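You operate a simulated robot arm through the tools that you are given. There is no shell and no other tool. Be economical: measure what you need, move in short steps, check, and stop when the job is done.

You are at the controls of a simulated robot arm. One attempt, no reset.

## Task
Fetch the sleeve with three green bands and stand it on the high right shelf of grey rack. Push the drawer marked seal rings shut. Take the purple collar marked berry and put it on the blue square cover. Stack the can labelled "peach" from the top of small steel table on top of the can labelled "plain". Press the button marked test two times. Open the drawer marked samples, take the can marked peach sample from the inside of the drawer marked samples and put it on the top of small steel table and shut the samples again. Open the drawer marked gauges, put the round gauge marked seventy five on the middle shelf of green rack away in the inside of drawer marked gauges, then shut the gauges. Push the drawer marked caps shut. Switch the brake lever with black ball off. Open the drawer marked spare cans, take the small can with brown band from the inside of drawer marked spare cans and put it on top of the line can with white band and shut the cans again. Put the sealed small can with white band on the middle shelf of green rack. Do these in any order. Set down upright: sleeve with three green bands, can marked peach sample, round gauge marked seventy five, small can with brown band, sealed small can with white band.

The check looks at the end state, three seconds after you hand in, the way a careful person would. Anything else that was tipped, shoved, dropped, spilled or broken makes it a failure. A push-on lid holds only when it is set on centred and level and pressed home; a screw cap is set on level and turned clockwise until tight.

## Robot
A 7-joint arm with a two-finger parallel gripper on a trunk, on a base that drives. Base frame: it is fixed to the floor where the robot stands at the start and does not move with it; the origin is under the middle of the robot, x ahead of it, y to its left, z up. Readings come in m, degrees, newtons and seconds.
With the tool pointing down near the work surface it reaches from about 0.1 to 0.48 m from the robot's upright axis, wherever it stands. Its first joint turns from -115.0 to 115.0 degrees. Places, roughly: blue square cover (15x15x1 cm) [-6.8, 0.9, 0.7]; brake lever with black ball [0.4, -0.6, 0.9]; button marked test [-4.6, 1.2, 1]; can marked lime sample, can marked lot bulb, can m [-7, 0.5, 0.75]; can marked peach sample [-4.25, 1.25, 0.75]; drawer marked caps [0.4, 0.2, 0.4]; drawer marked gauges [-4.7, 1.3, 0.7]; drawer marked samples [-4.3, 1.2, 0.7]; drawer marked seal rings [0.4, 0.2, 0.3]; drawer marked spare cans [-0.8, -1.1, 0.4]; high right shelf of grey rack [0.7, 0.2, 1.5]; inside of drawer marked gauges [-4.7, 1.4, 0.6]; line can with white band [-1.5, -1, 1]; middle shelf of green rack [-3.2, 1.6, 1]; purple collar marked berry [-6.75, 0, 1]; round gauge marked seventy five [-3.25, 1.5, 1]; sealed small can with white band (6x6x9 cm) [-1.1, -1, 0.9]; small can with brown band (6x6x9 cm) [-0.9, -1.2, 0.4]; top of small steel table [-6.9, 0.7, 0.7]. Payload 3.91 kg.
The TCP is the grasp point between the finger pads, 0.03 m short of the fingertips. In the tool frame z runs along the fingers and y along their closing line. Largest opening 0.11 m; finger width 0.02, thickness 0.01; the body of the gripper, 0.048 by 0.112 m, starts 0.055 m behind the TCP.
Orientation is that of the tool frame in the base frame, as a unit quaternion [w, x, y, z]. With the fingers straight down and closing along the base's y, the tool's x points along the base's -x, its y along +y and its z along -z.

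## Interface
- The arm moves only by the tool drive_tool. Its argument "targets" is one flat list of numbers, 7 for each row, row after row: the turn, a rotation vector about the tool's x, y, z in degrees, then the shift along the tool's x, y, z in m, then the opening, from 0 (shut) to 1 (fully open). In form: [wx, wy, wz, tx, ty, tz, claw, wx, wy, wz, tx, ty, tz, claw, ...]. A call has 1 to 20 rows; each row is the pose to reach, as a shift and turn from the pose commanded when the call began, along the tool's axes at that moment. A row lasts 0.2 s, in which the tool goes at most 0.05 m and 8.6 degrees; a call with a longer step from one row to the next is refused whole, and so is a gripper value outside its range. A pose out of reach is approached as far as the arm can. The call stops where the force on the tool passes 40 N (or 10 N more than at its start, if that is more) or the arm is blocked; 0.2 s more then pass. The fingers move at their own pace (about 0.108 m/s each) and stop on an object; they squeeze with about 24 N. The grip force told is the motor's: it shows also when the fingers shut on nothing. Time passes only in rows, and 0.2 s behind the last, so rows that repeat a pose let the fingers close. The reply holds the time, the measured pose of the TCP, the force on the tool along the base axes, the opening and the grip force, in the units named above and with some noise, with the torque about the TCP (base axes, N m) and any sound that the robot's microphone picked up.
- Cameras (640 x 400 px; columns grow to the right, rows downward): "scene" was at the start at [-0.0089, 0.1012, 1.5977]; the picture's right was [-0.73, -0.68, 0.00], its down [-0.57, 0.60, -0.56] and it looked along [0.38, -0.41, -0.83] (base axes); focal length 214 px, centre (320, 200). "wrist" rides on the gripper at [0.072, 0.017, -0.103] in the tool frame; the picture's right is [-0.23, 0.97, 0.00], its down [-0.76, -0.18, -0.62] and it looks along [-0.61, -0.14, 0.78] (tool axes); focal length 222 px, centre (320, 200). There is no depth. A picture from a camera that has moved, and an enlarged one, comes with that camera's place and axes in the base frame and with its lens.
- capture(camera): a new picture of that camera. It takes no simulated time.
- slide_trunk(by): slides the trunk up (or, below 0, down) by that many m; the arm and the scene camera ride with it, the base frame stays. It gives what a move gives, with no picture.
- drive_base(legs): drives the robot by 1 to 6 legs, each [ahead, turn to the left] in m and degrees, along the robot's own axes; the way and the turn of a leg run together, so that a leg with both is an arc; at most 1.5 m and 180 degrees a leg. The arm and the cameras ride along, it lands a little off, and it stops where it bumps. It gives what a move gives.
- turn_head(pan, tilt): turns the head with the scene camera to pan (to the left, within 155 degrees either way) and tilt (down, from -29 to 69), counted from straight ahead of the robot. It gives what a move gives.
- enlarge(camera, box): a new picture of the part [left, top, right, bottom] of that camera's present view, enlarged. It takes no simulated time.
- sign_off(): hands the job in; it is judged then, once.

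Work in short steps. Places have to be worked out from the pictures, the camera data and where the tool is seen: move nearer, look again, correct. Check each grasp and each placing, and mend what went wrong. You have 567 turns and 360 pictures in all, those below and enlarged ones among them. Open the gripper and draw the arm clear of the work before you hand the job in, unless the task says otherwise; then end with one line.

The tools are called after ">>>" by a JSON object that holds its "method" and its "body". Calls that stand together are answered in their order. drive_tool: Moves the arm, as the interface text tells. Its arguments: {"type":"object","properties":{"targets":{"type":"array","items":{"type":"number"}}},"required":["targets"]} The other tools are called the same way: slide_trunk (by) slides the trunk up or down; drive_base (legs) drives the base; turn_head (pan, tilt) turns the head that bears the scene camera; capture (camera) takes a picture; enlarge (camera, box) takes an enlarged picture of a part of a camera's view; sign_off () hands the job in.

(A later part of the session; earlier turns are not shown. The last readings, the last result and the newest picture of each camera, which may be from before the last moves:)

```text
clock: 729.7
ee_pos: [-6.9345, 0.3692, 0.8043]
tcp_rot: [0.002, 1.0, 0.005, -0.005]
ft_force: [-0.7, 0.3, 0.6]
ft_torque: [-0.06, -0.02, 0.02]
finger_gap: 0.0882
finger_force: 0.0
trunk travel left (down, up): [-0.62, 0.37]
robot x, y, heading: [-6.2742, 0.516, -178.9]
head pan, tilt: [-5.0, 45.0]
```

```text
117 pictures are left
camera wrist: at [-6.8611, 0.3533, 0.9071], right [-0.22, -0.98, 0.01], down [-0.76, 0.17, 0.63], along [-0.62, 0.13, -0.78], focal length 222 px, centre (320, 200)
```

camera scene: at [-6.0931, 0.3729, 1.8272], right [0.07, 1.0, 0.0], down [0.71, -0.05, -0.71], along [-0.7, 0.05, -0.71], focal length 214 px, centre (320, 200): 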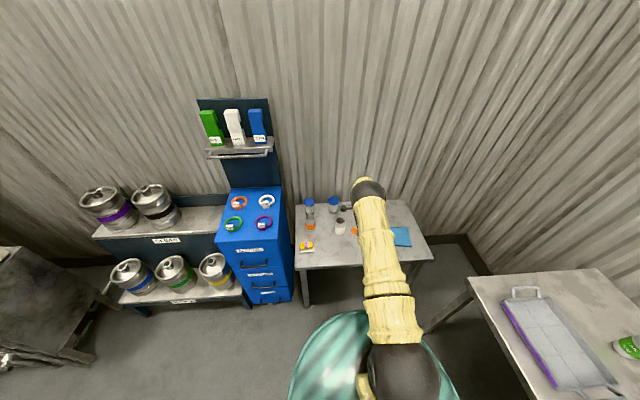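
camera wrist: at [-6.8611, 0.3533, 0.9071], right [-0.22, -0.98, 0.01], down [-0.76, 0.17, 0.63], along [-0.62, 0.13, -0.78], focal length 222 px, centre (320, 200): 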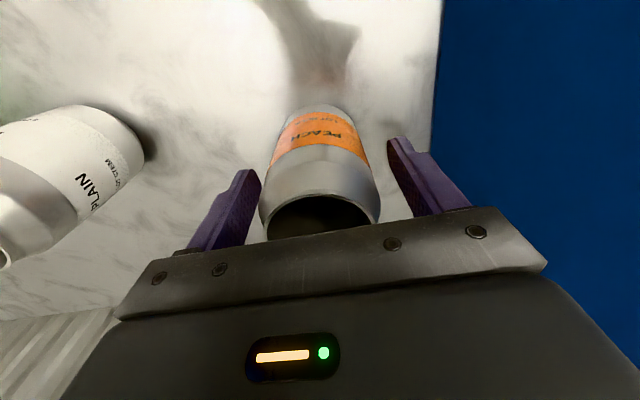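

>>> {"method": "drive_tool", "body": {"targets": [0, 0, 0, 0, 0, 0.003, 0.65, 0, 0, 0, 0, 0, 0.003, 0.5, 0, 0, 0, 0, 0, 0.003, 0.35, 0, 0, 0, 0, 0, 0.003, 0.35]}}

>>> {"method": "drive_tool", "body": {"targets": [0, 0, 0, 0, 0, -0.04, 0.35, 0, 0, 0, 0, 0, -0.08, 0.35, 0, 0, 0, 0, 0, -0.12, 0.35, 0, 0, 0, 0, 0, -0.16, 0.35, 0, 0, 0, 0, 0, -0.2, 0.35]}}

>>> {"method": "capture", "body": {"camera": "wrist"}}

```text
clock: 730.7
ee_pos: [-6.935, 0.369, 0.8029]
tcp_rot: [0.003, 1.0, 0.005, -0.006]
ft_force: [-0.2, 0.3, 0.3]
ft_torque: [0.01, 0.01, 0.02]
finger_gap: 0.0644
finger_force: 24.1
trunk travel left (down, up): [-0.62, 0.37]
robot x, y, heading: [-6.2786, 0.5108, -178.9]
head pan, tilt: [-5.0, 45.0]
```

```text
clock: 731.9
ee_pos: [-6.9336, 0.3714, 1.0036]
tcp_rot: [0.002, 1.0, 0.005, -0.006]
ft_force: [0.2, 0.1, 0.4]
ft_torque: [-0.01, 0.0, -0.02]
finger_gap: 0.0643
finger_force: 24.3
trunk travel left (down, up): [-0.62, 0.37]
robot x, y, heading: [-6.2762, 0.5186, -178.9]
head pan, tilt: [-5.0, 45.0]
```

```text
116 pictures are left
camera wrist: at [-6.8596, 0.354, 1.1061], right [-0.22, -0.98, 0.01], down [-0.76, 0.17, 0.63], along [-0.62, 0.13, -0.78], focal length 222 px, centre (320, 200)
```

wrist: 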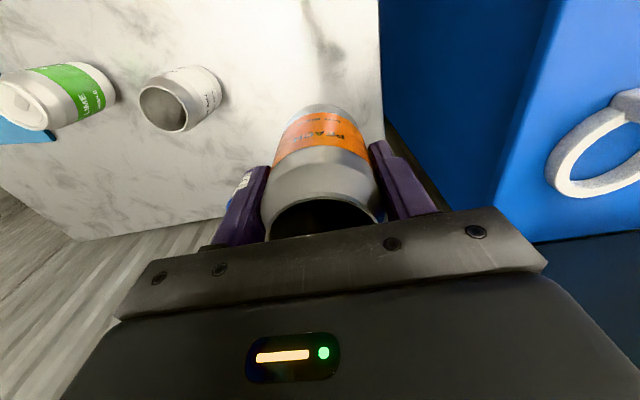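

Move over the plain can and check alignment.

>>> {"method": "drive_tool", "body": {"targets": [0, 0, 0, 0.01, -0.04, -0.01, 0.35, 0, 0, 0, 0.02, -0.08, -0.02, 0.35, 0, 0, 0, 0.03, -0.12, -0.02, 0.35, 0, 0, 0, 0.037, -0.163, -0.02, 0.35]}}

>>> {"method": "capture", "body": {"camera": "wrist"}}

>>> {"method": "turn_head", "body": {"pan": 10, "tilt": 40}}

>>> {"method": "capture", "body": {"camera": "scene"}}

```text
clock: 732.9
ee_pos: [-6.8974, 0.534, 1.0206]
tcp_rot: [0.002, 1.0, 0.005, -0.005]
ft_force: [-1.0, -0.5, -0.6]
ft_torque: [-0.01, 0.02, 0.0]
finger_gap: 0.0647
finger_force: 23.8
trunk travel left (down, up): [-0.62, 0.37]
robot x, y, heading: [-6.2747, 0.5139, -179.0]
head pan, tilt: [-5.0, 45.0]
```

```text
115 pictures are left
camera wrist: at [-6.8236, 0.519, 1.1241], right [-0.22, -0.98, 0.01], down [-0.76, 0.17, 0.63], along [-0.62, 0.13, -0.78], focal length 222 px, centre (320, 200)
```

wrist: 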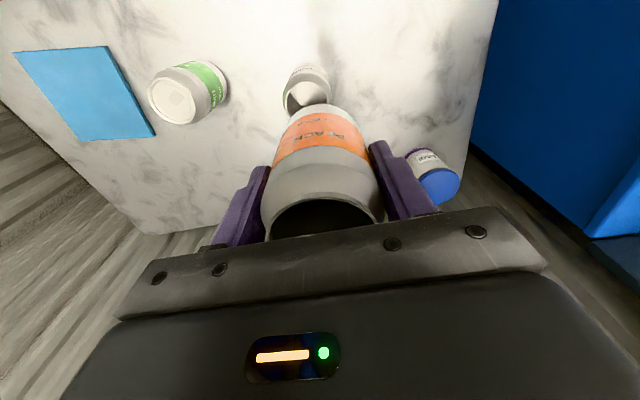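

```text
clock: 733.7
ee_pos: [-6.8975, 0.5329, 1.0211]
tcp_rot: [0.003, 1.0, 0.005, -0.006]
ft_force: [-0.2, 0.2, -0.4]
ft_torque: [0.03, 0.03, -0.02]
finger_gap: 0.0645
finger_force: 23.9
trunk travel left (down, up): [-0.62, 0.37]
robot x, y, heading: [-6.2794, 0.5162, -179.0]
head pan, tilt: [10.0, 40.0]
```

```text
114 pictures are left
camera scene: at [-6.2943, 0.3467, 1.5144], right [-0.19, 0.98, 0.0], down [0.63, 0.12, -0.77], along [-0.75, -0.15, -0.64], focal length 214 px, centre (320, 200)
```

scene: 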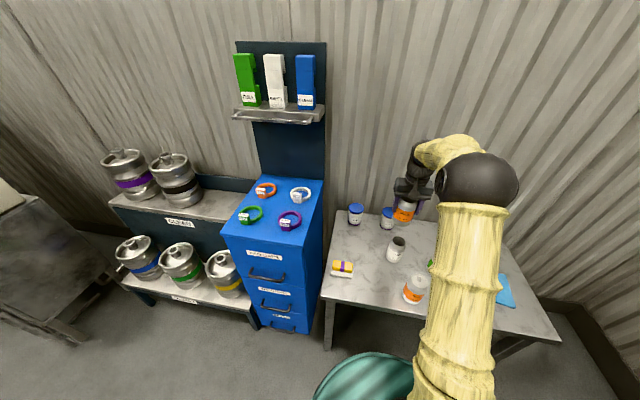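

>>> {"method": "enlarge", "body": {"camera": "wrist", "box": [240, 40, 400, 160]}}

>>> {"method": "enlarge", "body": {"camera": "scene", "box": [330, 150, 490, 310]}}

```text
3.33 times, centred on (320, 100) of wrist
camera zoom: at [-6.8239, 0.5178, 1.1241], right [-0.22, -0.98, 0.01], down [-0.76, 0.17, 0.63], along [-0.62, 0.13, -0.78], focal length 740 px, centre (320, 533)
```

zoom: 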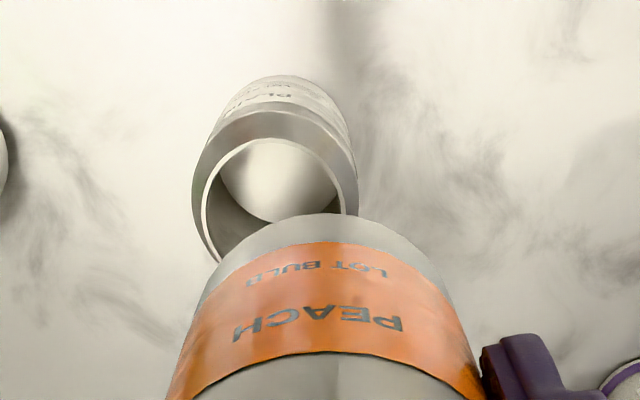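

```text
2.50 times, centred on (410, 230) of scene
camera zoom: at [-6.2943, 0.3467, 1.5144], right [-0.19, 0.98, 0.0], down [0.63, 0.12, -0.77], along [-0.75, -0.15, -0.64], focal length 536 px, centre (95, 125)
```

zoom: 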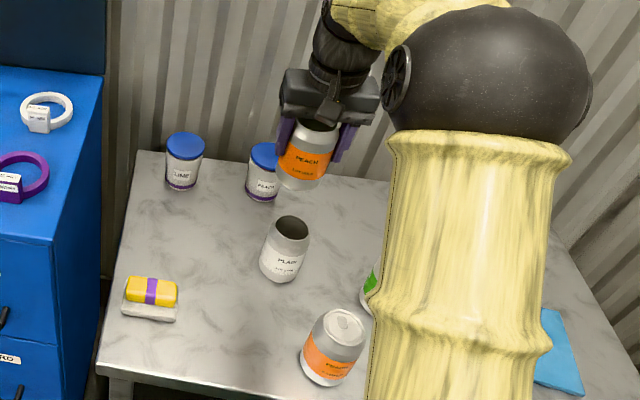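

Correct by +13 mm in y and +5 mm in x, then lower close and re-check.

>>> {"method": "drive_tool", "body": {"targets": [0, 0, 0, 0.005, -0.013, 0.02, 0.35, 0, 0, 0, 0.005, -0.013, 0.05, 0.35, 0, 0, 0, 0.005, -0.013, 0.065, 0.35]}}

>>> {"method": "enlarge", "body": {"camera": "wrist", "box": [240, 40, 400, 160]}}

>>> {"method": "enlarge", "body": {"camera": "scene", "box": [370, 160, 470, 270]}}

```text
clock: 734.5
ee_pos: [-6.8924, 0.5476, 0.9549]
tcp_rot: [0.004, 1.0, 0.005, -0.005]
ft_force: [-0.7, -0.8, -1.0]
ft_torque: [-0.02, 0.01, -0.02]
finger_gap: 0.0643
finger_force: 24.1
trunk travel left (down, up): [-0.62, 0.37]
robot x, y, heading: [-6.2753, 0.5149, -178.9]
head pan, tilt: [10.0, 40.0]
```

```text
3.33 times, centred on (320, 100) of wrist
camera zoom: at [-6.82, 0.5301, 1.0586], right [-0.22, -0.98, 0.01], down [-0.76, 0.17, 0.63], along [-0.62, 0.13, -0.78], focal length 740 px, centre (320, 533)
```

zoom: 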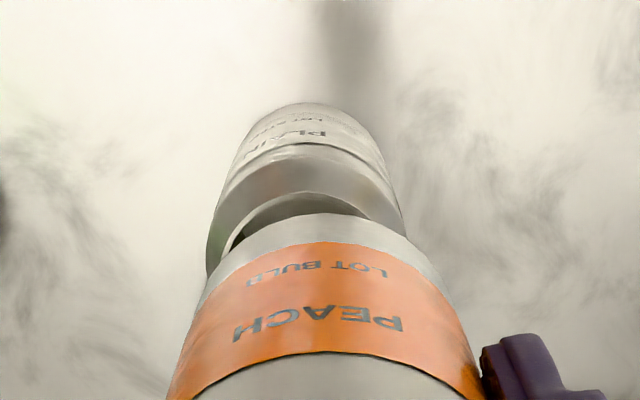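

```text
3.64 times, centred on (420, 215) of scene
camera zoom: at [-6.2945, 0.3467, 1.5144], right [-0.19, 0.98, 0.0], down [0.63, 0.12, -0.77], along [-0.75, -0.15, -0.64], focal length 780 px, centre (-44, 146)
```

zoom: 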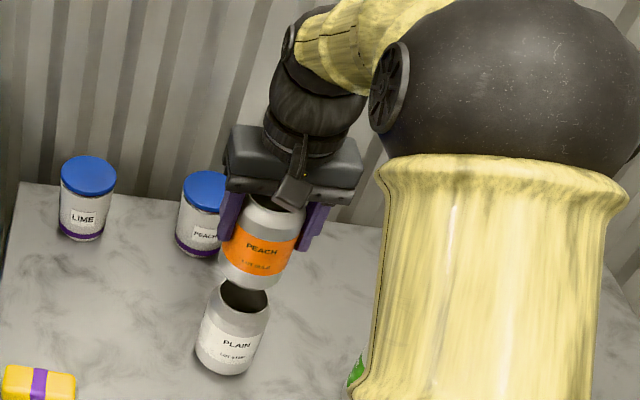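

Alignment within ~3 mm. Tiny correction and lower until contact.

>>> {"method": "drive_tool", "body": {"targets": [0, 0, 0, -0.002, -0.001, 0.006, 0.35, 0, 0, 0, -0.002, -0.001, 0.012, 0.35, 0, 0, 0, -0.002, -0.001, 0.016, 0.35, 0, 0, 0, -0.002, -0.001, 0.02, 0.35, 0, 0, 0, -0.002, -0.001, 0.024, 0.35]}}

>>> {"method": "enlarge", "body": {"camera": "wrist", "box": [240, 40, 400, 160]}}

```text
clock: 735.7
ee_pos: [-6.8956, 0.5472, 0.9308]
tcp_rot: [0.003, 1.0, 0.005, -0.006]
ft_force: [-0.2, 0.6, -0.7]
ft_torque: [0.01, 0.02, 0.0]
finger_gap: 0.0642
finger_force: 24.4
trunk travel left (down, up): [-0.62, 0.37]
robot x, y, heading: [-6.2765, 0.5169, -178.9]
head pan, tilt: [10.0, 40.0]
```

```text
3.33 times, centred on (320, 100) of wrist
camera zoom: at [-6.8222, 0.5313, 1.0342], right [-0.22, -0.98, 0.01], down [-0.76, 0.17, 0.63], along [-0.62, 0.13, -0.78], focal length 740 px, centre (320, 533)
```

zoom: 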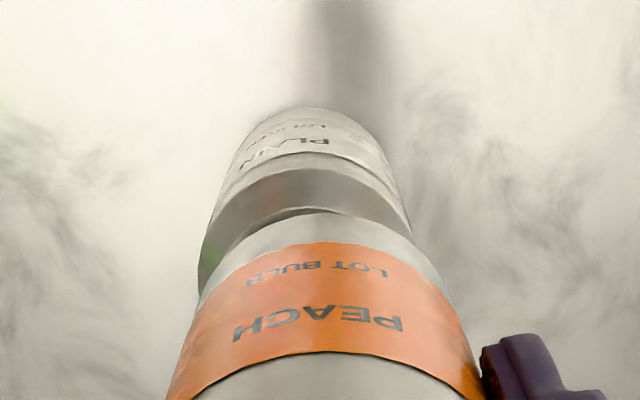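

>>> {"method": "drive_tool", "body": {"targets": [0, 0, 0, 0, -0.002, 0.003, 0.35, 0, 0, 0, 0, -0.002, 0.006, 0.35, 0, 0, 0, 0, -0.002, 0.009, 0.35, 0, 0, 0, 0, -0.002, 0.012, 0.35, 0, 0, 0, 0, -0.002, 0.015, 0.35]}}

>>> {"method": "enlarge", "body": {"camera": "wrist", "box": [240, 40, 400, 160]}}

```text
clock: 736.9
ee_pos: [-6.8958, 0.5504, 0.9166]
tcp_rot: [0.004, 1.0, 0.005, -0.006]
ft_force: [-0.6, -0.1, 3.0]
ft_torque: [0.04, 0.01, 0.0]
finger_gap: 0.0641
finger_force: 24.5
trunk travel left (down, up): [-0.62, 0.37]
robot x, y, heading: [-6.2753, 0.5146, -178.6]
head pan, tilt: [10.0, 40.0]
```

```text
3.33 times, centred on (320, 100) of wrist
camera zoom: at [-6.8223, 0.5333, 1.0195], right [-0.22, -0.98, 0.01], down [-0.76, 0.17, 0.63], along [-0.62, 0.13, -0.78], focal length 740 px, centre (320, 533)
```

zoom: 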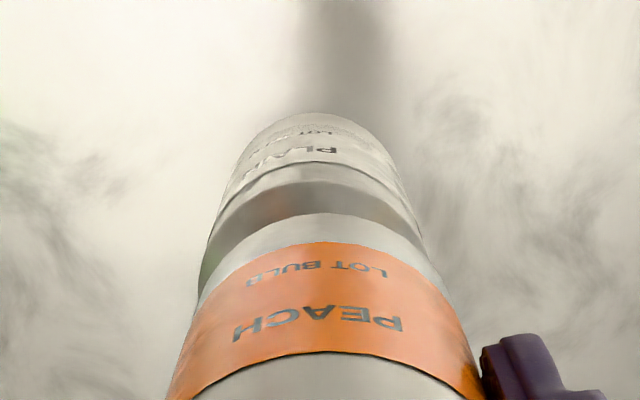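

Contact and well aligned. Release carefully.

>>> {"method": "drive_tool", "body": {"targets": [0, 0, 0, 0, 0, 0.002, 0.35, 0, 0, 0, 0, 0, 0.001, 0.62, 0, 0, 0, 0, 0, 0.001, 0.7, 0, 0, 0, 0, 0, 0.0, 0.75, 0, 0, 0, 0, 0, -0.02, 0.75]}}

>>> {"method": "capture", "body": {"camera": "wrist"}}

>>> {"method": "enlarge", "body": {"camera": "scene", "box": [370, 160, 470, 270]}}

```text
clock: 738.1
ee_pos: [-6.895, 0.55, 0.9364]
tcp_rot: [0.003, 1.0, 0.006, -0.005]
ft_force: [-0.2, -0.9, -0.6]
ft_torque: [-0.03, -0.02, -0.01]
finger_gap: 0.0827
finger_force: 0.1
trunk travel left (down, up): [-0.62, 0.37]
robot x, y, heading: [-6.274, 0.5138, -178.7]
head pan, tilt: [10.0, 40.0]
```

```text
107 pictures are left
camera wrist: at [-6.8223, 0.5335, 1.0394], right [-0.22, -0.98, 0.01], down [-0.76, 0.17, 0.63], along [-0.62, 0.13, -0.78], focal length 222 px, centre (320, 200)
```

wrist: 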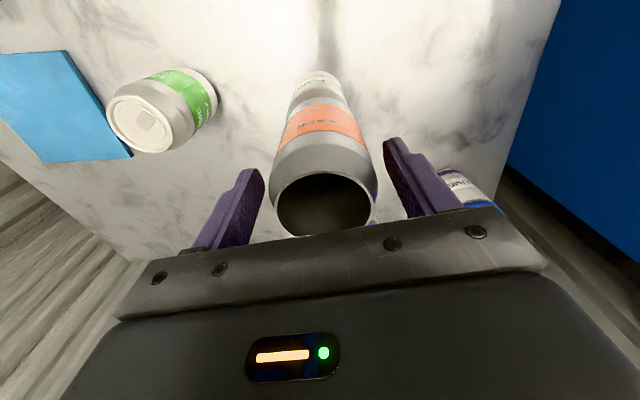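

```text
3.64 times, centred on (420, 215) of scene
camera zoom: at [-6.294, 0.3467, 1.5144], right [-0.19, 0.98, 0.0], down [0.63, 0.12, -0.77], along [-0.75, -0.15, -0.64], focal length 780 px, centre (-44, 146)
```

zoom: 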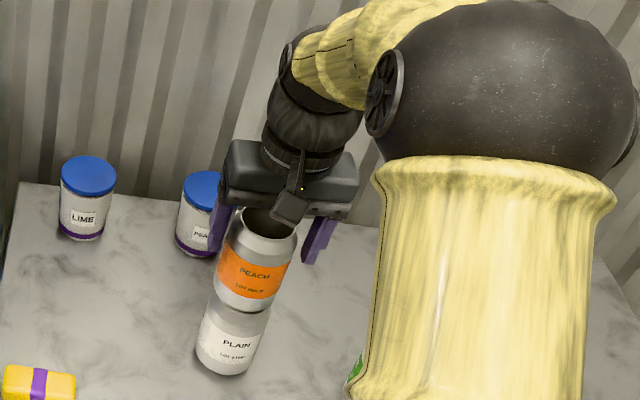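

Stack is good. Rise and move over toward the collars on the cabinet.

>>> {"method": "drive_tool", "body": {"targets": [0, 0, 0, 0, 0, -0.03, 0.75, 0, 0, 0, 0, 0, -0.07, 0.75, 0, 0, 0, 0, 0, -0.11, 0.75, 0, 0, 0, 0, 0, -0.15, 0.75]}}

>>> {"method": "slide_trunk", "body": {"by": 0.25}}

>>> {"method": "drive_base", "body": {"legs": [[-0.15, 0], [0, 40]]}}

>>> {"method": "capture", "body": {"camera": "wrist"}}

>>> {"method": "turn_head", "body": {"pan": -20, "tilt": 40}}

>>> {"method": "capture", "body": {"camera": "scene"}}

```text
clock: 739.1
ee_pos: [-6.8945, 0.5516, 1.0862]
tcp_rot: [0.003, 1.0, 0.006, -0.004]
ft_force: [0.2, 0.0, -0.4]
ft_torque: [0.05, 0.02, 0.01]
finger_gap: 0.0825
finger_force: 0.0
trunk travel left (down, up): [-0.62, 0.37]
robot x, y, heading: [-6.2735, 0.5158, -178.9]
head pan, tilt: [10.0, 40.0]
```

```text
clock: 741.6
ee_pos: [-6.895, 0.5509, 1.3374]
tcp_rot: [0.003, 1.0, 0.006, -0.005]
ft_force: [0.1, 0.1, 0.2]
ft_torque: [0.02, 0.0, 0.04]
finger_gap: 0.0828
finger_force: 0.0
trunk travel left (down, up): [-0.87, 0.12]
robot x, y, heading: [-6.2726, 0.5137, -178.8]
head pan, tilt: [10.0, 40.0]
```

```text
clock: 744.9
ee_pos: [-6.6227, 0.1455, 1.3366]
tcp_rot: [0.004, 0.938, 0.348, -0.003]
ft_force: [-0.3, -0.3, 0.1]
ft_torque: [0.01, 0.03, 0.02]
finger_gap: 0.0828
finger_force: 0.0
trunk travel left (down, up): [-0.87, 0.12]
robot x, y, heading: [-6.1273, 0.5168, -138.7]
head pan, tilt: [10.0, 40.0]
```

```text
105 pictures are left
camera wrist: at [-6.5567, 0.181, 1.4388], right [0.46, -0.89, 0.01], down [-0.69, -0.35, 0.63], along [-0.56, -0.3, -0.78], focal length 222 px, centre (320, 200)
```

wrist: 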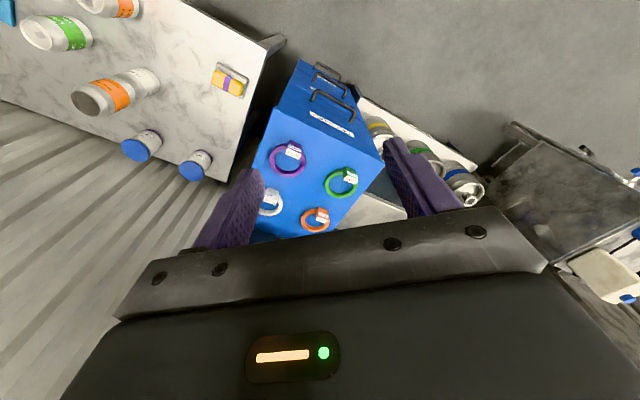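

```text
clock: 745.8
ee_pos: [-6.6234, 0.1459, 1.3354]
tcp_rot: [0.005, 0.938, 0.348, -0.003]
ft_force: [1.3, 0.5, 0.4]
ft_torque: [0.03, 0.02, -0.04]
finger_gap: 0.0826
finger_force: 0.1
trunk travel left (down, up): [-0.87, 0.12]
robot x, y, heading: [-6.1276, 0.5178, -138.7]
head pan, tilt: [-20.0, 40.0]
```

```text
104 pictures are left
camera scene: at [-6.0571, 0.4111, 1.7644], right [-0.36, 0.93, 0.0], down [0.6, 0.23, -0.77], along [-0.71, -0.28, -0.64], focal length 214 px, centre (320, 200)
```

scene: 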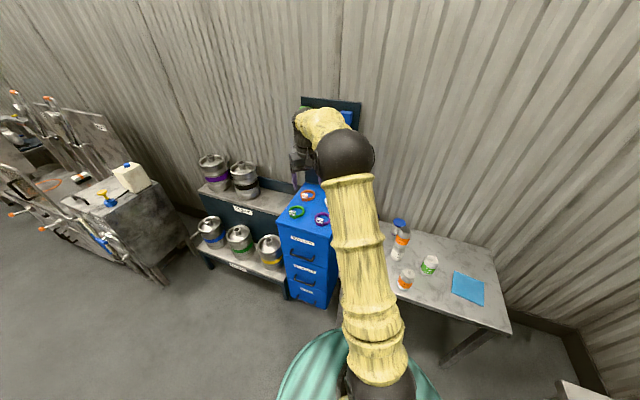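

>>> {"method": "enlarge", "body": {"camera": "wrist", "box": [240, 120, 400, 240]}}

```text
3.33 times, centred on (320, 180) of wrist
camera zoom: at [-6.5569, 0.1812, 1.4387], right [0.46, -0.89, 0.01], down [-0.69, -0.35, 0.63], along [-0.56, -0.3, -0.78], focal length 740 px, centre (320, 267)
```

zoom: 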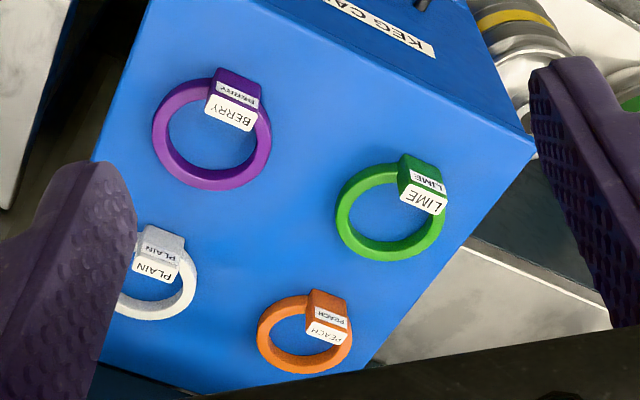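

Purple "BERRY" collar: ring ≈9 cm across at ≈(−6.84, 0.123), tag on its +x side. I'll grip it across the ring along y. Move the robot in front of the cabinet.

>>> {"method": "drive_base", "body": {"legs": [[0, 48.7], [0.38, 0], [0, -90], [0.08, 0]]}}

>>> {"method": "capture", "body": {"camera": "wrist"}}

```text
clock: 754.9
ee_pos: [-6.8181, 0.1927, 1.3381]
tcp_rot: [0.002, 1.0, -0.011, -0.007]
ft_force: [0.4, 0.0, 0.3]
ft_torque: [0.0, 0.04, -0.01]
finger_gap: 0.0823
finger_force: 0.1
trunk travel left (down, up): [-0.87, 0.12]
robot x, y, heading: [-6.2061, 0.1364, 179.5]
head pan, tilt: [-20.0, 40.0]
```

```text
102 pictures are left
camera wrist: at [-6.7453, 0.1741, 1.4409], right [-0.25, -0.97, 0.01], down [-0.75, 0.2, 0.63], along [-0.61, 0.15, -0.77], focal length 222 px, centre (320, 200)
```

wrist: 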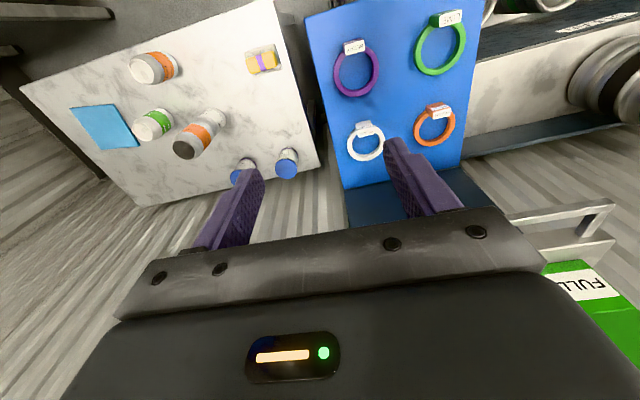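

Align over the ring, open fully, and lower partway.

>>> {"method": "drive_tool", "body": {"targets": [0, 0, 0, -0.012, 0.037, 0, 1, 0, 0, 0, -0.023, 0.074, 0, 1, 0, 0, 0, -0.023, 0.074, 0, 1]}}

>>> {"method": "slide_trunk", "body": {"by": -0.27}}

>>> {"method": "capture", "body": {"camera": "wrist"}}

>>> {"method": "turn_head", "body": {"pan": 5, "tilt": 35}}

>>> {"method": "capture", "body": {"camera": "scene"}}

```text
clock: 755.7
ee_pos: [-6.8455, 0.1196, 1.3367]
tcp_rot: [0.002, 1.0, -0.011, -0.005]
ft_force: [0.2, 0.3, 0.1]
ft_torque: [0.02, 0.01, -0.01]
finger_gap: 0.11
finger_force: 0.0
trunk travel left (down, up): [-0.87, 0.12]
robot x, y, heading: [-6.2088, 0.1379, 179.7]
head pan, tilt: [-20.0, 40.0]
```

```text
clock: 758.5
ee_pos: [-6.8454, 0.1202, 1.0675]
tcp_rot: [0.002, 1.0, -0.011, -0.005]
ft_force: [0.3, 0.0, -0.4]
ft_torque: [0.02, -0.01, -0.03]
finger_gap: 0.1099
finger_force: 0.0
trunk travel left (down, up): [-0.6, 0.39]
robot x, y, heading: [-6.2046, 0.1361, 179.9]
head pan, tilt: [-20.0, 40.0]
```

```text
101 pictures are left
camera wrist: at [-6.7726, 0.1008, 1.1705], right [-0.25, -0.97, 0.01], down [-0.75, 0.2, 0.63], along [-0.61, 0.15, -0.78], focal length 222 px, centre (320, 200)
```

wrist: 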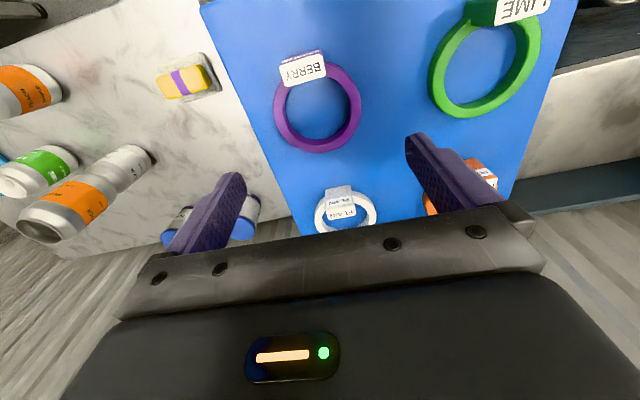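

```text
clock: 759.4
ee_pos: [-6.8457, 0.1187, 1.0677]
tcp_rot: [0.002, 1.0, -0.01, -0.005]
ft_force: [0.9, -0.2, 0.7]
ft_torque: [-0.04, -0.01, 0.0]
finger_gap: 0.1098
finger_force: 0.1
trunk travel left (down, up): [-0.6, 0.39]
robot x, y, heading: [-6.2067, 0.1377, 179.7]
head pan, tilt: [5.0, 35.0]
```

```text
100 pictures are left
camera scene: at [-6.2312, -0.0234, 1.502], right [-0.08, 1.0, 0.0], down [0.57, 0.05, -0.82], along [-0.82, -0.07, -0.57], focal length 214 px, centre (320, 200)
```

scene: 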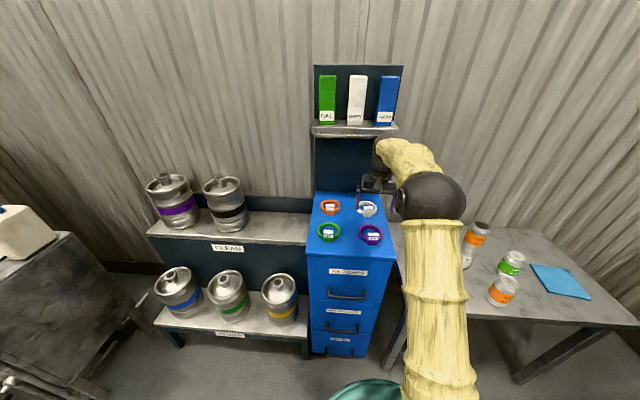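

Ring centre (−6.839, 0.119, ~0.93). Descend with fingers straddling it.

>>> {"method": "drive_tool", "body": {"targets": [0, 0, 0, 0.005, 0, 0.04, 1, 0, 0, 0, 0.005, 0, 0.08, 1, 0, 0, 0, 0.005, 0, 0.095, 1]}}

>>> {"method": "capture", "body": {"camera": "wrist"}}

```text
clock: 760.2
ee_pos: [-6.8418, 0.1199, 0.9726]
tcp_rot: [0.003, 1.0, -0.012, -0.005]
ft_force: [0.2, -1.6, -0.5]
ft_torque: [-0.01, 0.02, 0.0]
finger_gap: 0.11
finger_force: 0.0
trunk travel left (down, up): [-0.6, 0.39]
robot x, y, heading: [-6.2046, 0.1354, 179.3]
head pan, tilt: [5.0, 35.0]
```

```text
99 pictures are left
camera wrist: at [-6.7683, 0.1002, 1.0752], right [-0.25, -0.97, 0.01], down [-0.75, 0.2, 0.63], along [-0.61, 0.15, -0.78], focal length 222 px, centre (320, 200)
```

wrist: 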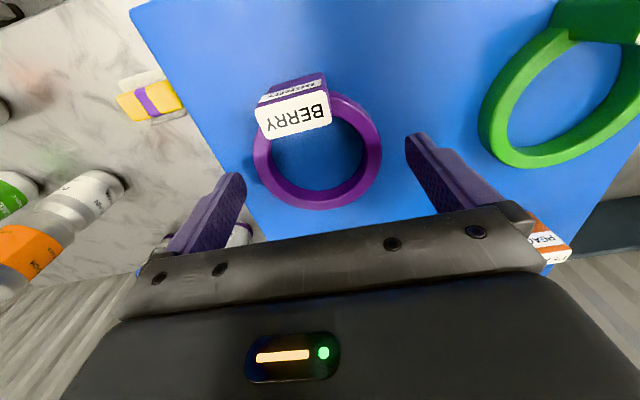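

>>> {"method": "drive_tool", "body": {"targets": [0, 0, 0, 0.003, 0.001, 0.01, 1, 0, 0, 0, 0.003, 0.001, 0.016, 1, 0, 0, 0, 0.003, 0.001, 0.021, 1, 0, 0, 0, 0.003, 0.001, 0.025, 1]}}

>>> {"method": "capture", "body": {"camera": "wrist"}}

```text
clock: 761.2
ee_pos: [-6.8393, 0.1185, 0.9489]
tcp_rot: [0.002, 1.0, -0.011, -0.008]
ft_force: [0.6, -0.6, 15.5]
ft_torque: [0.89, -0.18, -0.08]
finger_gap: 0.1094
finger_force: 0.1
trunk travel left (down, up): [-0.6, 0.39]
robot x, y, heading: [-6.2036, 0.1383, 179.9]
head pan, tilt: [5.0, 35.0]
```

```text
98 pictures are left
camera wrist: at [-6.7655, 0.0992, 1.0528], right [-0.25, -0.97, 0.01], down [-0.75, 0.2, 0.63], along [-0.62, 0.15, -0.77], focal length 222 px, centre (320, 200)
```

wrist: 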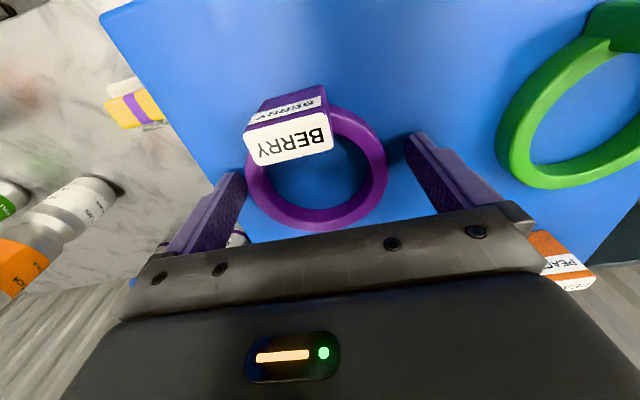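

The left finger is very close to the ring; lift, shift 4 mm to +y, and lower again.

>>> {"method": "drive_tool", "body": {"targets": [0, 0, 0, 0, 0, -0.015, 1, 0, 0, 0, 0, -0.005, -0.015, 1, 0, 0, 0, 0, -0.005, -0.006, 1, 0, 0, 0, 0, -0.005, -0.001, 1]}}

>>> {"method": "capture", "body": {"camera": "wrist"}}

```text
clock: 762.2
ee_pos: [-6.8393, 0.1233, 0.9507]
tcp_rot: [0.001, 1.0, -0.011, -0.007]
ft_force: [0.4, 0.0, 10.2]
ft_torque: [0.55, -0.08, 0.02]
finger_gap: 0.1102
finger_force: 0.1
trunk travel left (down, up): [-0.6, 0.39]
robot x, y, heading: [-6.2023, 0.1337, 179.4]
head pan, tilt: [5.0, 35.0]
```

```text
97 pictures are left
camera wrist: at [-6.7656, 0.1044, 1.0529], right [-0.25, -0.97, 0.01], down [-0.75, 0.2, 0.63], along [-0.61, 0.15, -0.77], focal length 222 px, centre (320, 200)
```

wrist: 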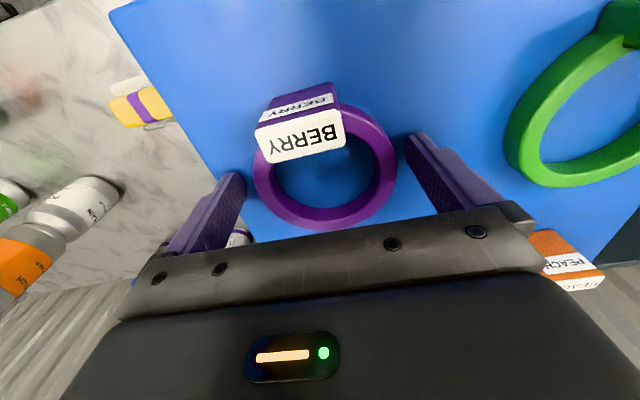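

Fingertips are at the cabinet surface, ring between them. Raise 3 mm and close.

>>> {"method": "drive_tool", "body": {"targets": [0, 0, 0, 0, 0.002, -0.005, 1, 0, 0, 0, 0, 0.002, -0.005, 0.9, 0, 0, 0, 0, 0.002, -0.005, 0.8, 0, 0, 0, 0, 0.002, -0.005, 0.7, 0, 0, 0, 0, 0.002, -0.005, 0.7]}}

>>> {"method": "capture", "body": {"camera": "wrist"}}

```text
clock: 763.4
ee_pos: [-6.8393, 0.12, 0.9531]
tcp_rot: [0.002, 1.0, -0.012, -0.005]
ft_force: [0.9, -0.4, 0.0]
ft_torque: [-0.01, -0.04, 0.0]
finger_gap: 0.0883
finger_force: 24.1
trunk travel left (down, up): [-0.6, 0.39]
robot x, y, heading: [-6.2077, 0.1351, 179.5]
head pan, tilt: [5.0, 35.0]
```

```text
96 pictures are left
camera wrist: at [-6.7659, 0.1022, 1.0564], right [-0.25, -0.97, 0.01], down [-0.75, 0.2, 0.63], along [-0.61, 0.15, -0.78], focal length 222 px, centre (320, 200)
```

wrist: 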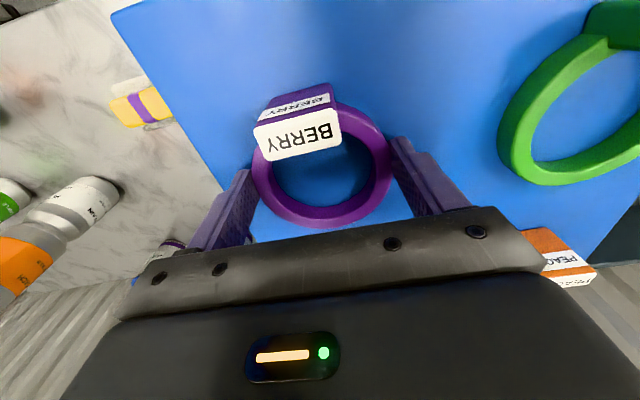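

Ring gripped (88 mm). Lift and check.

>>> {"method": "drive_tool", "body": {"targets": [0, 0, 0, 0, 0, -0.02, 0.7, 0, 0, 0, 0, 0, -0.05, 0.7, 0, 0, 0, 0, 0, -0.09, 0.7, 0, 0, 0, 0, 0, -0.13, 0.7]}}

>>> {"method": "capture", "body": {"camera": "wrist"}}

```text
clock: 764.4
ee_pos: [-6.8374, 0.1213, 1.0834]
tcp_rot: [0.003, 1.0, -0.012, -0.005]
ft_force: [-0.3, -0.1, -1.6]
ft_torque: [-0.02, 0.01, 0.0]
finger_gap: 0.088
finger_force: 23.8
trunk travel left (down, up): [-0.6, 0.39]
robot x, y, heading: [-6.2065, 0.1347, 179.7]
head pan, tilt: [5.0, 35.0]
```

```text
95 pictures are left
camera wrist: at [-6.765, 0.1023, 1.1859], right [-0.25, -0.97, 0.01], down [-0.75, 0.2, 0.63], along [-0.61, 0.15, -0.78], focal length 222 px, centre (320, 200)
```

wrist: 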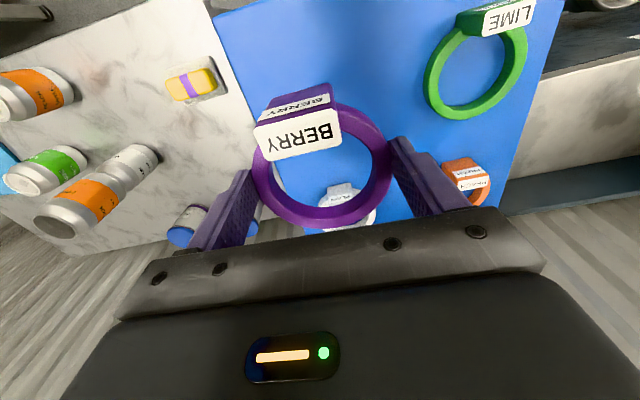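

Ring held level. Now carry it to the blue cover (≈(−6.85, 0.92)). Raise, back off, turn left, reverse along +y, and turn back.

>>> {"method": "slide_trunk", "body": {"by": 0.25}}

>>> {"method": "drive_base", "body": {"legs": [[-0.15, 0], [0, 90], [-0.62, 0], [0, -90]]}}

>>> {"method": "turn_head", "body": {"pan": 0, "tilt": 45}}

>>> {"method": "capture", "body": {"camera": "scene"}}

>>> {"method": "capture", "body": {"camera": "wrist"}}

```text
clock: 767.0
ee_pos: [-6.8383, 0.1207, 1.333]
tcp_rot: [0.003, 1.0, -0.012, -0.005]
ft_force: [0.3, 0.3, -1.4]
ft_torque: [0.0, 0.0, -0.01]
finger_gap: 0.0884
finger_force: 23.6
trunk travel left (down, up): [-0.85, 0.14]
robot x, y, heading: [-6.2048, 0.1356, 179.8]
head pan, tilt: [5.0, 35.0]
```

```text
clock: 779.0
ee_pos: [-6.6747, 0.7465, 1.3337]
tcp_rot: [0.002, 1.0, -0.025, -0.005]
ft_force: [0.1, 0.2, -0.4]
ft_torque: [-0.01, -0.01, -0.03]
finger_gap: 0.0882
finger_force: 24.1
trunk travel left (down, up): [-0.85, 0.14]
robot x, y, heading: [-6.0372, 0.744, 177.9]
head pan, tilt: [5.0, 35.0]
```

```text
clock: 779.7
ee_pos: [-6.6755, 0.746, 1.3323]
tcp_rot: [0.003, 1.0, -0.024, -0.005]
ft_force: [0.6, -0.5, -0.4]
ft_torque: [-0.01, 0.02, 0.02]
finger_gap: 0.0881
finger_force: 23.9
trunk travel left (down, up): [-0.85, 0.14]
robot x, y, heading: [-6.0403, 0.7443, 177.9]
head pan, tilt: [0.0, 45.0]
```

```text
94 pictures are left
camera scene: at [-6.0663, 0.593, 1.7372], right [0.04, 1.0, 0.0], down [0.71, -0.02, -0.71], along [-0.71, 0.02, -0.71], focal length 214 px, centre (320, 200)
```

scene: 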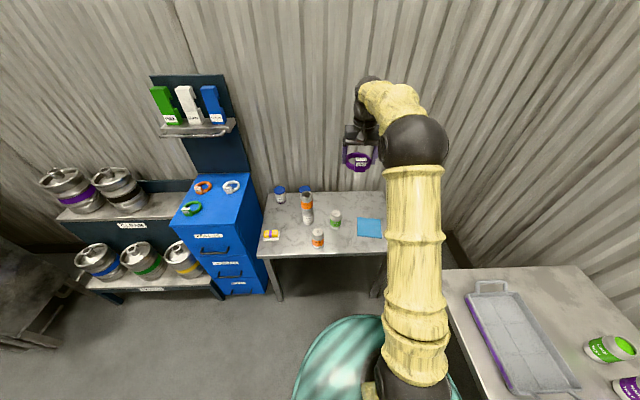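

```text
93 pictures are left
camera wrist: at [-6.6032, 0.7257, 1.4355], right [-0.27, -0.96, 0.01], down [-0.75, 0.22, 0.63], along [-0.61, 0.17, -0.78], focal length 222 px, centre (320, 200)
```

wrist: 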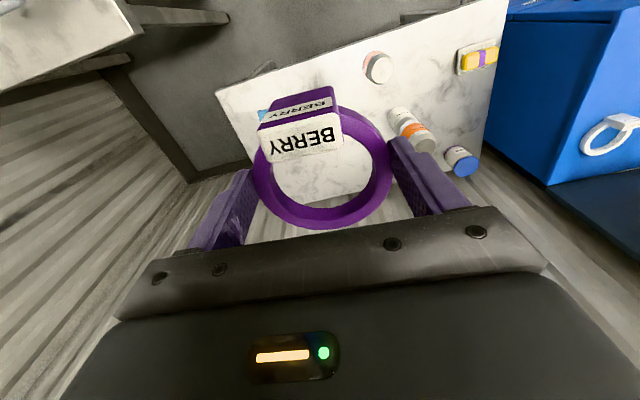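

Cover centre ≈(−6.84, 0.92). Drive forward 0.165 and shift the arm right.

>>> {"method": "drive_base", "body": {"legs": [[0.165, 1.5]]}}

>>> {"method": "drive_tool", "body": {"targets": [0, 0, 0, 0, -0.045, 0, 0.7, 0, 0, 0, 0, -0.09, 0, 0.7, 0, 0, 0, 0, -0.135, 0, 0.7, 0, 0, 0, 0, -0.17, 0, 0.7]}}

>>> {"method": "capture", "body": {"camera": "wrist"}}

```text
clock: 781.2
ee_pos: [-6.8425, 0.7338, 1.3321]
tcp_rot: [0.003, 1.0, -0.012, -0.004]
ft_force: [-0.4, 0.5, -1.7]
ft_torque: [0.02, -0.01, -0.01]
finger_gap: 0.0878
finger_force: 24.0
trunk travel left (down, up): [-0.85, 0.14]
robot x, y, heading: [-6.2071, 0.7498, 179.4]
head pan, tilt: [0.0, 45.0]
```

```text
clock: 782.2
ee_pos: [-6.8378, 0.9062, 1.332]
tcp_rot: [0.003, 1.0, -0.012, -0.006]
ft_force: [0.4, 0.4, -1.1]
ft_torque: [-0.02, 0.0, -0.01]
finger_gap: 0.0883
finger_force: 23.8
trunk travel left (down, up): [-0.85, 0.14]
robot x, y, heading: [-6.208, 0.7442, 179.4]
head pan, tilt: [0.0, 45.0]
```

```text
92 pictures are left
camera wrist: at [-6.765, 0.8871, 1.4345], right [-0.25, -0.97, 0.01], down [-0.75, 0.2, 0.63], along [-0.61, 0.15, -0.78], focal length 222 px, centre (320, 200)
```

wrist: 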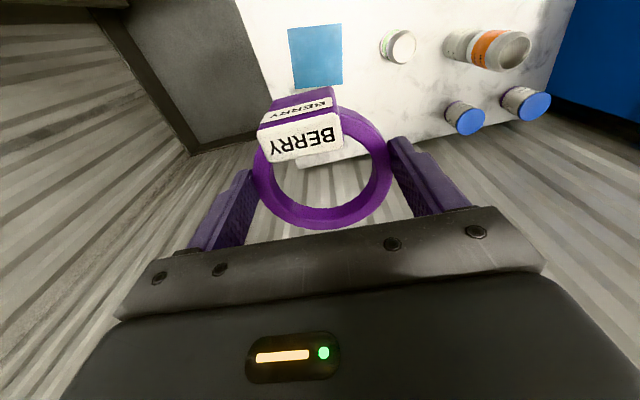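

Cover centre is (−6.835, 0.909), right under the ring. Lower the trunk.

>>> {"method": "slide_trunk", "body": {"by": -0.4}}

>>> {"method": "capture", "body": {"camera": "wrist"}}

>>> {"method": "capture", "body": {"camera": "scene"}}

```text
clock: 786.0
ee_pos: [-6.8378, 0.9046, 0.9319]
tcp_rot: [0.003, 1.0, -0.012, -0.005]
ft_force: [-0.7, -0.5, -0.9]
ft_torque: [0.02, -0.01, 0.01]
finger_gap: 0.0884
finger_force: 24.3
trunk travel left (down, up): [-0.45, 0.54]
robot x, y, heading: [-6.2046, 0.7501, 179.2]
head pan, tilt: [0.0, 45.0]
```

```text
91 pictures are left
camera wrist: at [-6.7647, 0.8858, 1.0348], right [-0.25, -0.97, 0.01], down [-0.75, 0.2, 0.63], along [-0.61, 0.15, -0.78], focal length 222 px, centre (320, 200)
```

wrist: 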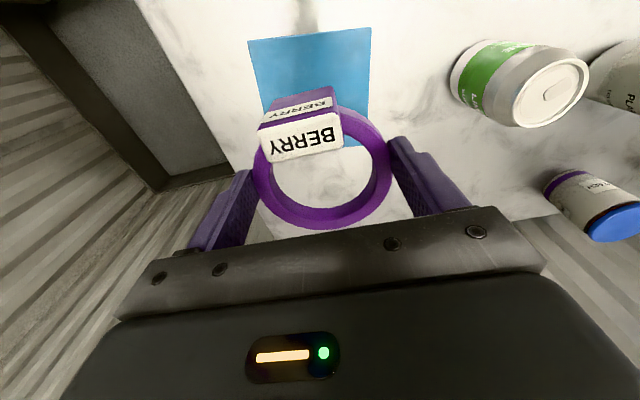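

```text
90 pictures are left
camera scene: at [-6.2282, 0.5963, 1.3372], right [0.01, 1.0, 0.0], down [0.71, -0.01, -0.71], along [-0.71, 0.01, -0.71], focal length 214 px, centre (320, 200)
```

scene: 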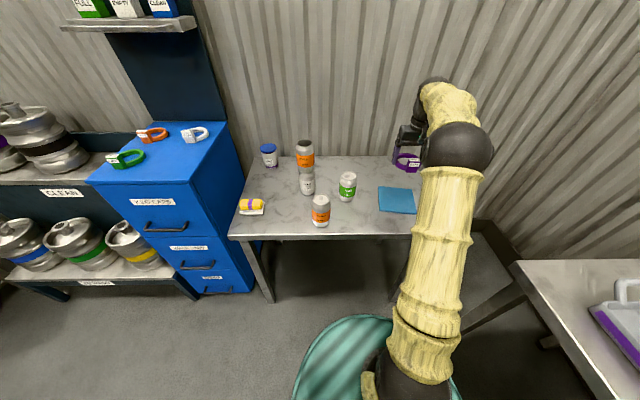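

>>> {"method": "drive_tool", "body": {"targets": [0, 0, 0, 0.005, -0.004, 0.04, 0.7, 0, 0, 0, 0.005, -0.004, 0.08, 0.7, 0, 0, 0, 0.005, -0.004, 0.12, 0.7, 0, 0, 0, 0.005, -0.004, 0.145, 0.7, 0, 0, 0, 0.005, -0.004, 0.153, 0.7, 0, 0, 0, 0.005, -0.004, 0.16, 0.7, 0, 0, 0, 0.005, -0.004, 0.166, 0.7, 0, 0, 0, 0.005, -0.004, 0.172, 0.7, 0, 0, 0, 0.005, -0.004, 0.178, 0.7, 0, 0, 0, 0.005, -0.004, 0.184, 0.7]}}

>>> {"method": "capture", "body": {"camera": "wrist"}}

```text
clock: 788.1
ee_pos: [-6.8371, 0.9089, 0.7606]
tcp_rot: [0.0, 1.0, -0.011, -0.012]
ft_force: [1.1, -0.2, 18.3]
ft_torque: [0.0, -0.66, 0.01]
finger_gap: 0.0879
finger_force: 24.2
trunk travel left (down, up): [-0.45, 0.54]
robot x, y, heading: [-6.2073, 0.7508, 179.3]
head pan, tilt: [0.0, 45.0]
stopped in row 10: the force on the tool passed its limit (the readings are from after the stop); the commanded pose is now the measured one
```

```text
89 pictures are left
camera wrist: at [-6.7617, 0.889, 0.8616], right [-0.25, -0.97, 0.01], down [-0.74, 0.2, 0.64], along [-0.62, 0.16, -0.77], focal length 222 px, centre (320, 200)
```

wrist: 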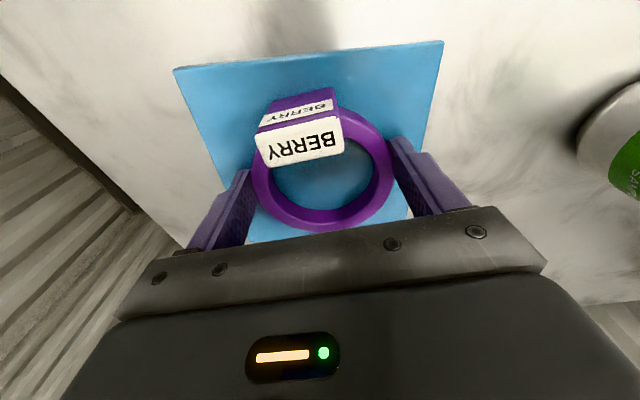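

The ring rests on the cover. Open and rise.

>>> {"method": "drive_tool", "body": {"targets": [0, 0, 0, 0, 0, -0.002, 0.7, 0, 0, 0, 0, 0, -0.002, 0.9, 0, 0, 0, 0, 0, -0.002, 1, 0, 0, 0, 0, 0, -0.002, 1, 0, 0, 0, 0, 0, -0.03, 1, 0, 0, 0, 0, 0, -0.07, 1, 0, 0, 0, 0, 0, -0.11, 1, 0, 0, 0, 0, 0, -0.15, 1]}}

>>> {"method": "slide_trunk", "body": {"by": 0.3}}

>>> {"method": "capture", "body": {"camera": "wrist"}}

```text
clock: 789.9
ee_pos: [-6.833, 0.9091, 0.9069]
tcp_rot: [0.001, 1.0, -0.012, -0.011]
ft_force: [0.7, -0.4, -0.2]
ft_torque: [0.0, -0.02, 0.0]
finger_gap: 0.11
finger_force: 0.1
trunk travel left (down, up): [-0.45, 0.54]
robot x, y, heading: [-6.21, 0.7461, 179.7]
head pan, tilt: [0.0, 45.0]
```

```text
clock: 792.9
ee_pos: [-6.8337, 0.9085, 1.2073]
tcp_rot: [0.0, 1.0, -0.011, -0.01]
ft_force: [-0.2, -0.5, 0.0]
ft_torque: [0.0, 0.01, -0.02]
finger_gap: 0.11
finger_force: 0.0
trunk travel left (down, up): [-0.75, 0.24]
robot x, y, heading: [-6.2064, 0.7497, 179.3]
head pan, tilt: [0.0, 45.0]
```

```text
88 pictures are left
camera wrist: at [-6.7596, 0.8897, 1.3085], right [-0.25, -0.97, 0.01], down [-0.74, 0.2, 0.64], along [-0.62, 0.15, -0.77], focal length 222 px, centre (320, 200)
```

wrist: 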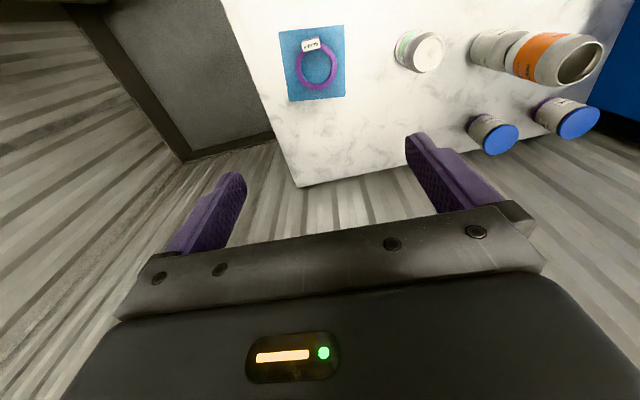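

Collar sits centred on the cover. Now return to shut the samples drawer.

>>> {"method": "drive_base", "body": {"legs": [[-0.2, 0], [0, 90], [0.65, 0], [0, 90], [1.5, 0], [0.1, 0]]}}

>>> {"method": "drive_base", "body": {"legs": [[0, 90]]}}

>>> {"method": "drive_tool", "body": {"targets": [0, -8.5, 0, 0, 0, 0, 0.5, 0, -17, 0, 0, 0, 0, 0, 0, -25.5, 0, 0, 0, 0, 0, 0, -34, 0, 0, 0, 0, 0, 0, -42.5, 0, 0, 0, 0, 0, 0, -51, 0, 0, 0, 0, 0, 0, -59.5, 0, 0, 0, 0, 0, 0, -68, 0, 0, 0, 0, 0, 0, -76.5, 0, 0, 0, 0, 0, 0, -85, 0, 0, 0, 0, 0, 0, -90, 0, 0, 0, 0, 0]}}

>>> {"method": "turn_head", "body": {"pan": 0, "tilt": 45}}

>>> {"method": "capture", "body": {"camera": "scene"}}

```text
clock: 813.2
ee_pos: [-3.7773, -0.0493, 1.2059]
tcp_rot: [0.01, 0.004, 1.0, 0.001]
ft_force: [0.8, 0.8, -0.5]
ft_torque: [0.0, -0.01, -0.02]
finger_gap: 0.1101
finger_force: 0.1
trunk travel left (down, up): [-0.75, 0.24]
robot x, y, heading: [-4.4081, 0.1017, 0.2]
head pan, tilt: [0.0, 45.0]
```

```text
clock: 817.4
ee_pos: [-4.2602, 0.7323, 1.2072]
tcp_rot: [0.007, -0.706, 0.708, 0.008]
ft_force: [0.2, -0.2, 0.7]
ft_torque: [0.03, 0.05, 0.01]
finger_gap: 0.1102
finger_force: 0.0
trunk travel left (down, up): [-0.75, 0.24]
robot x, y, heading: [-4.4125, 0.106, 90.6]
head pan, tilt: [0.0, 45.0]
```

```text
clock: 819.8
ee_pos: [-4.2611, 0.7313, 1.2067]
tcp_rot: [0.505, -0.494, 0.495, 0.506]
ft_force: [1.0, 0.5, 0.8]
ft_torque: [-0.02, 0.02, 0.0]
finger_gap: 0.0
finger_force: 24.1
trunk travel left (down, up): [-0.75, 0.24]
robot x, y, heading: [-4.4063, 0.1022, 90.9]
head pan, tilt: [0.0, 45.0]
```

```text
clock: 820.4
ee_pos: [-4.2591, 0.7314, 1.2053]
tcp_rot: [0.505, -0.493, 0.496, 0.505]
ft_force: [-1.1, -0.5, -0.7]
ft_torque: [-0.02, -0.01, 0.01]
finger_gap: 0.0
finger_force: 24.0
trunk travel left (down, up): [-0.75, 0.24]
robot x, y, heading: [-4.4051, 0.1034, 90.7]
head pan, tilt: [0.0, 45.0]
```

```text
87 pictures are left
camera scene: at [-4.5576, 0.1218, 1.6372], right [1.0, 0.01, 0.0], down [0.01, -0.71, -0.71], along [-0.01, 0.71, -0.71], focal length 214 px, centre (320, 200)
```

scene: 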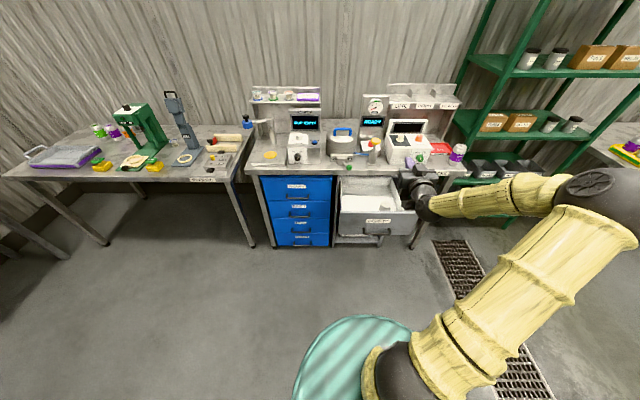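

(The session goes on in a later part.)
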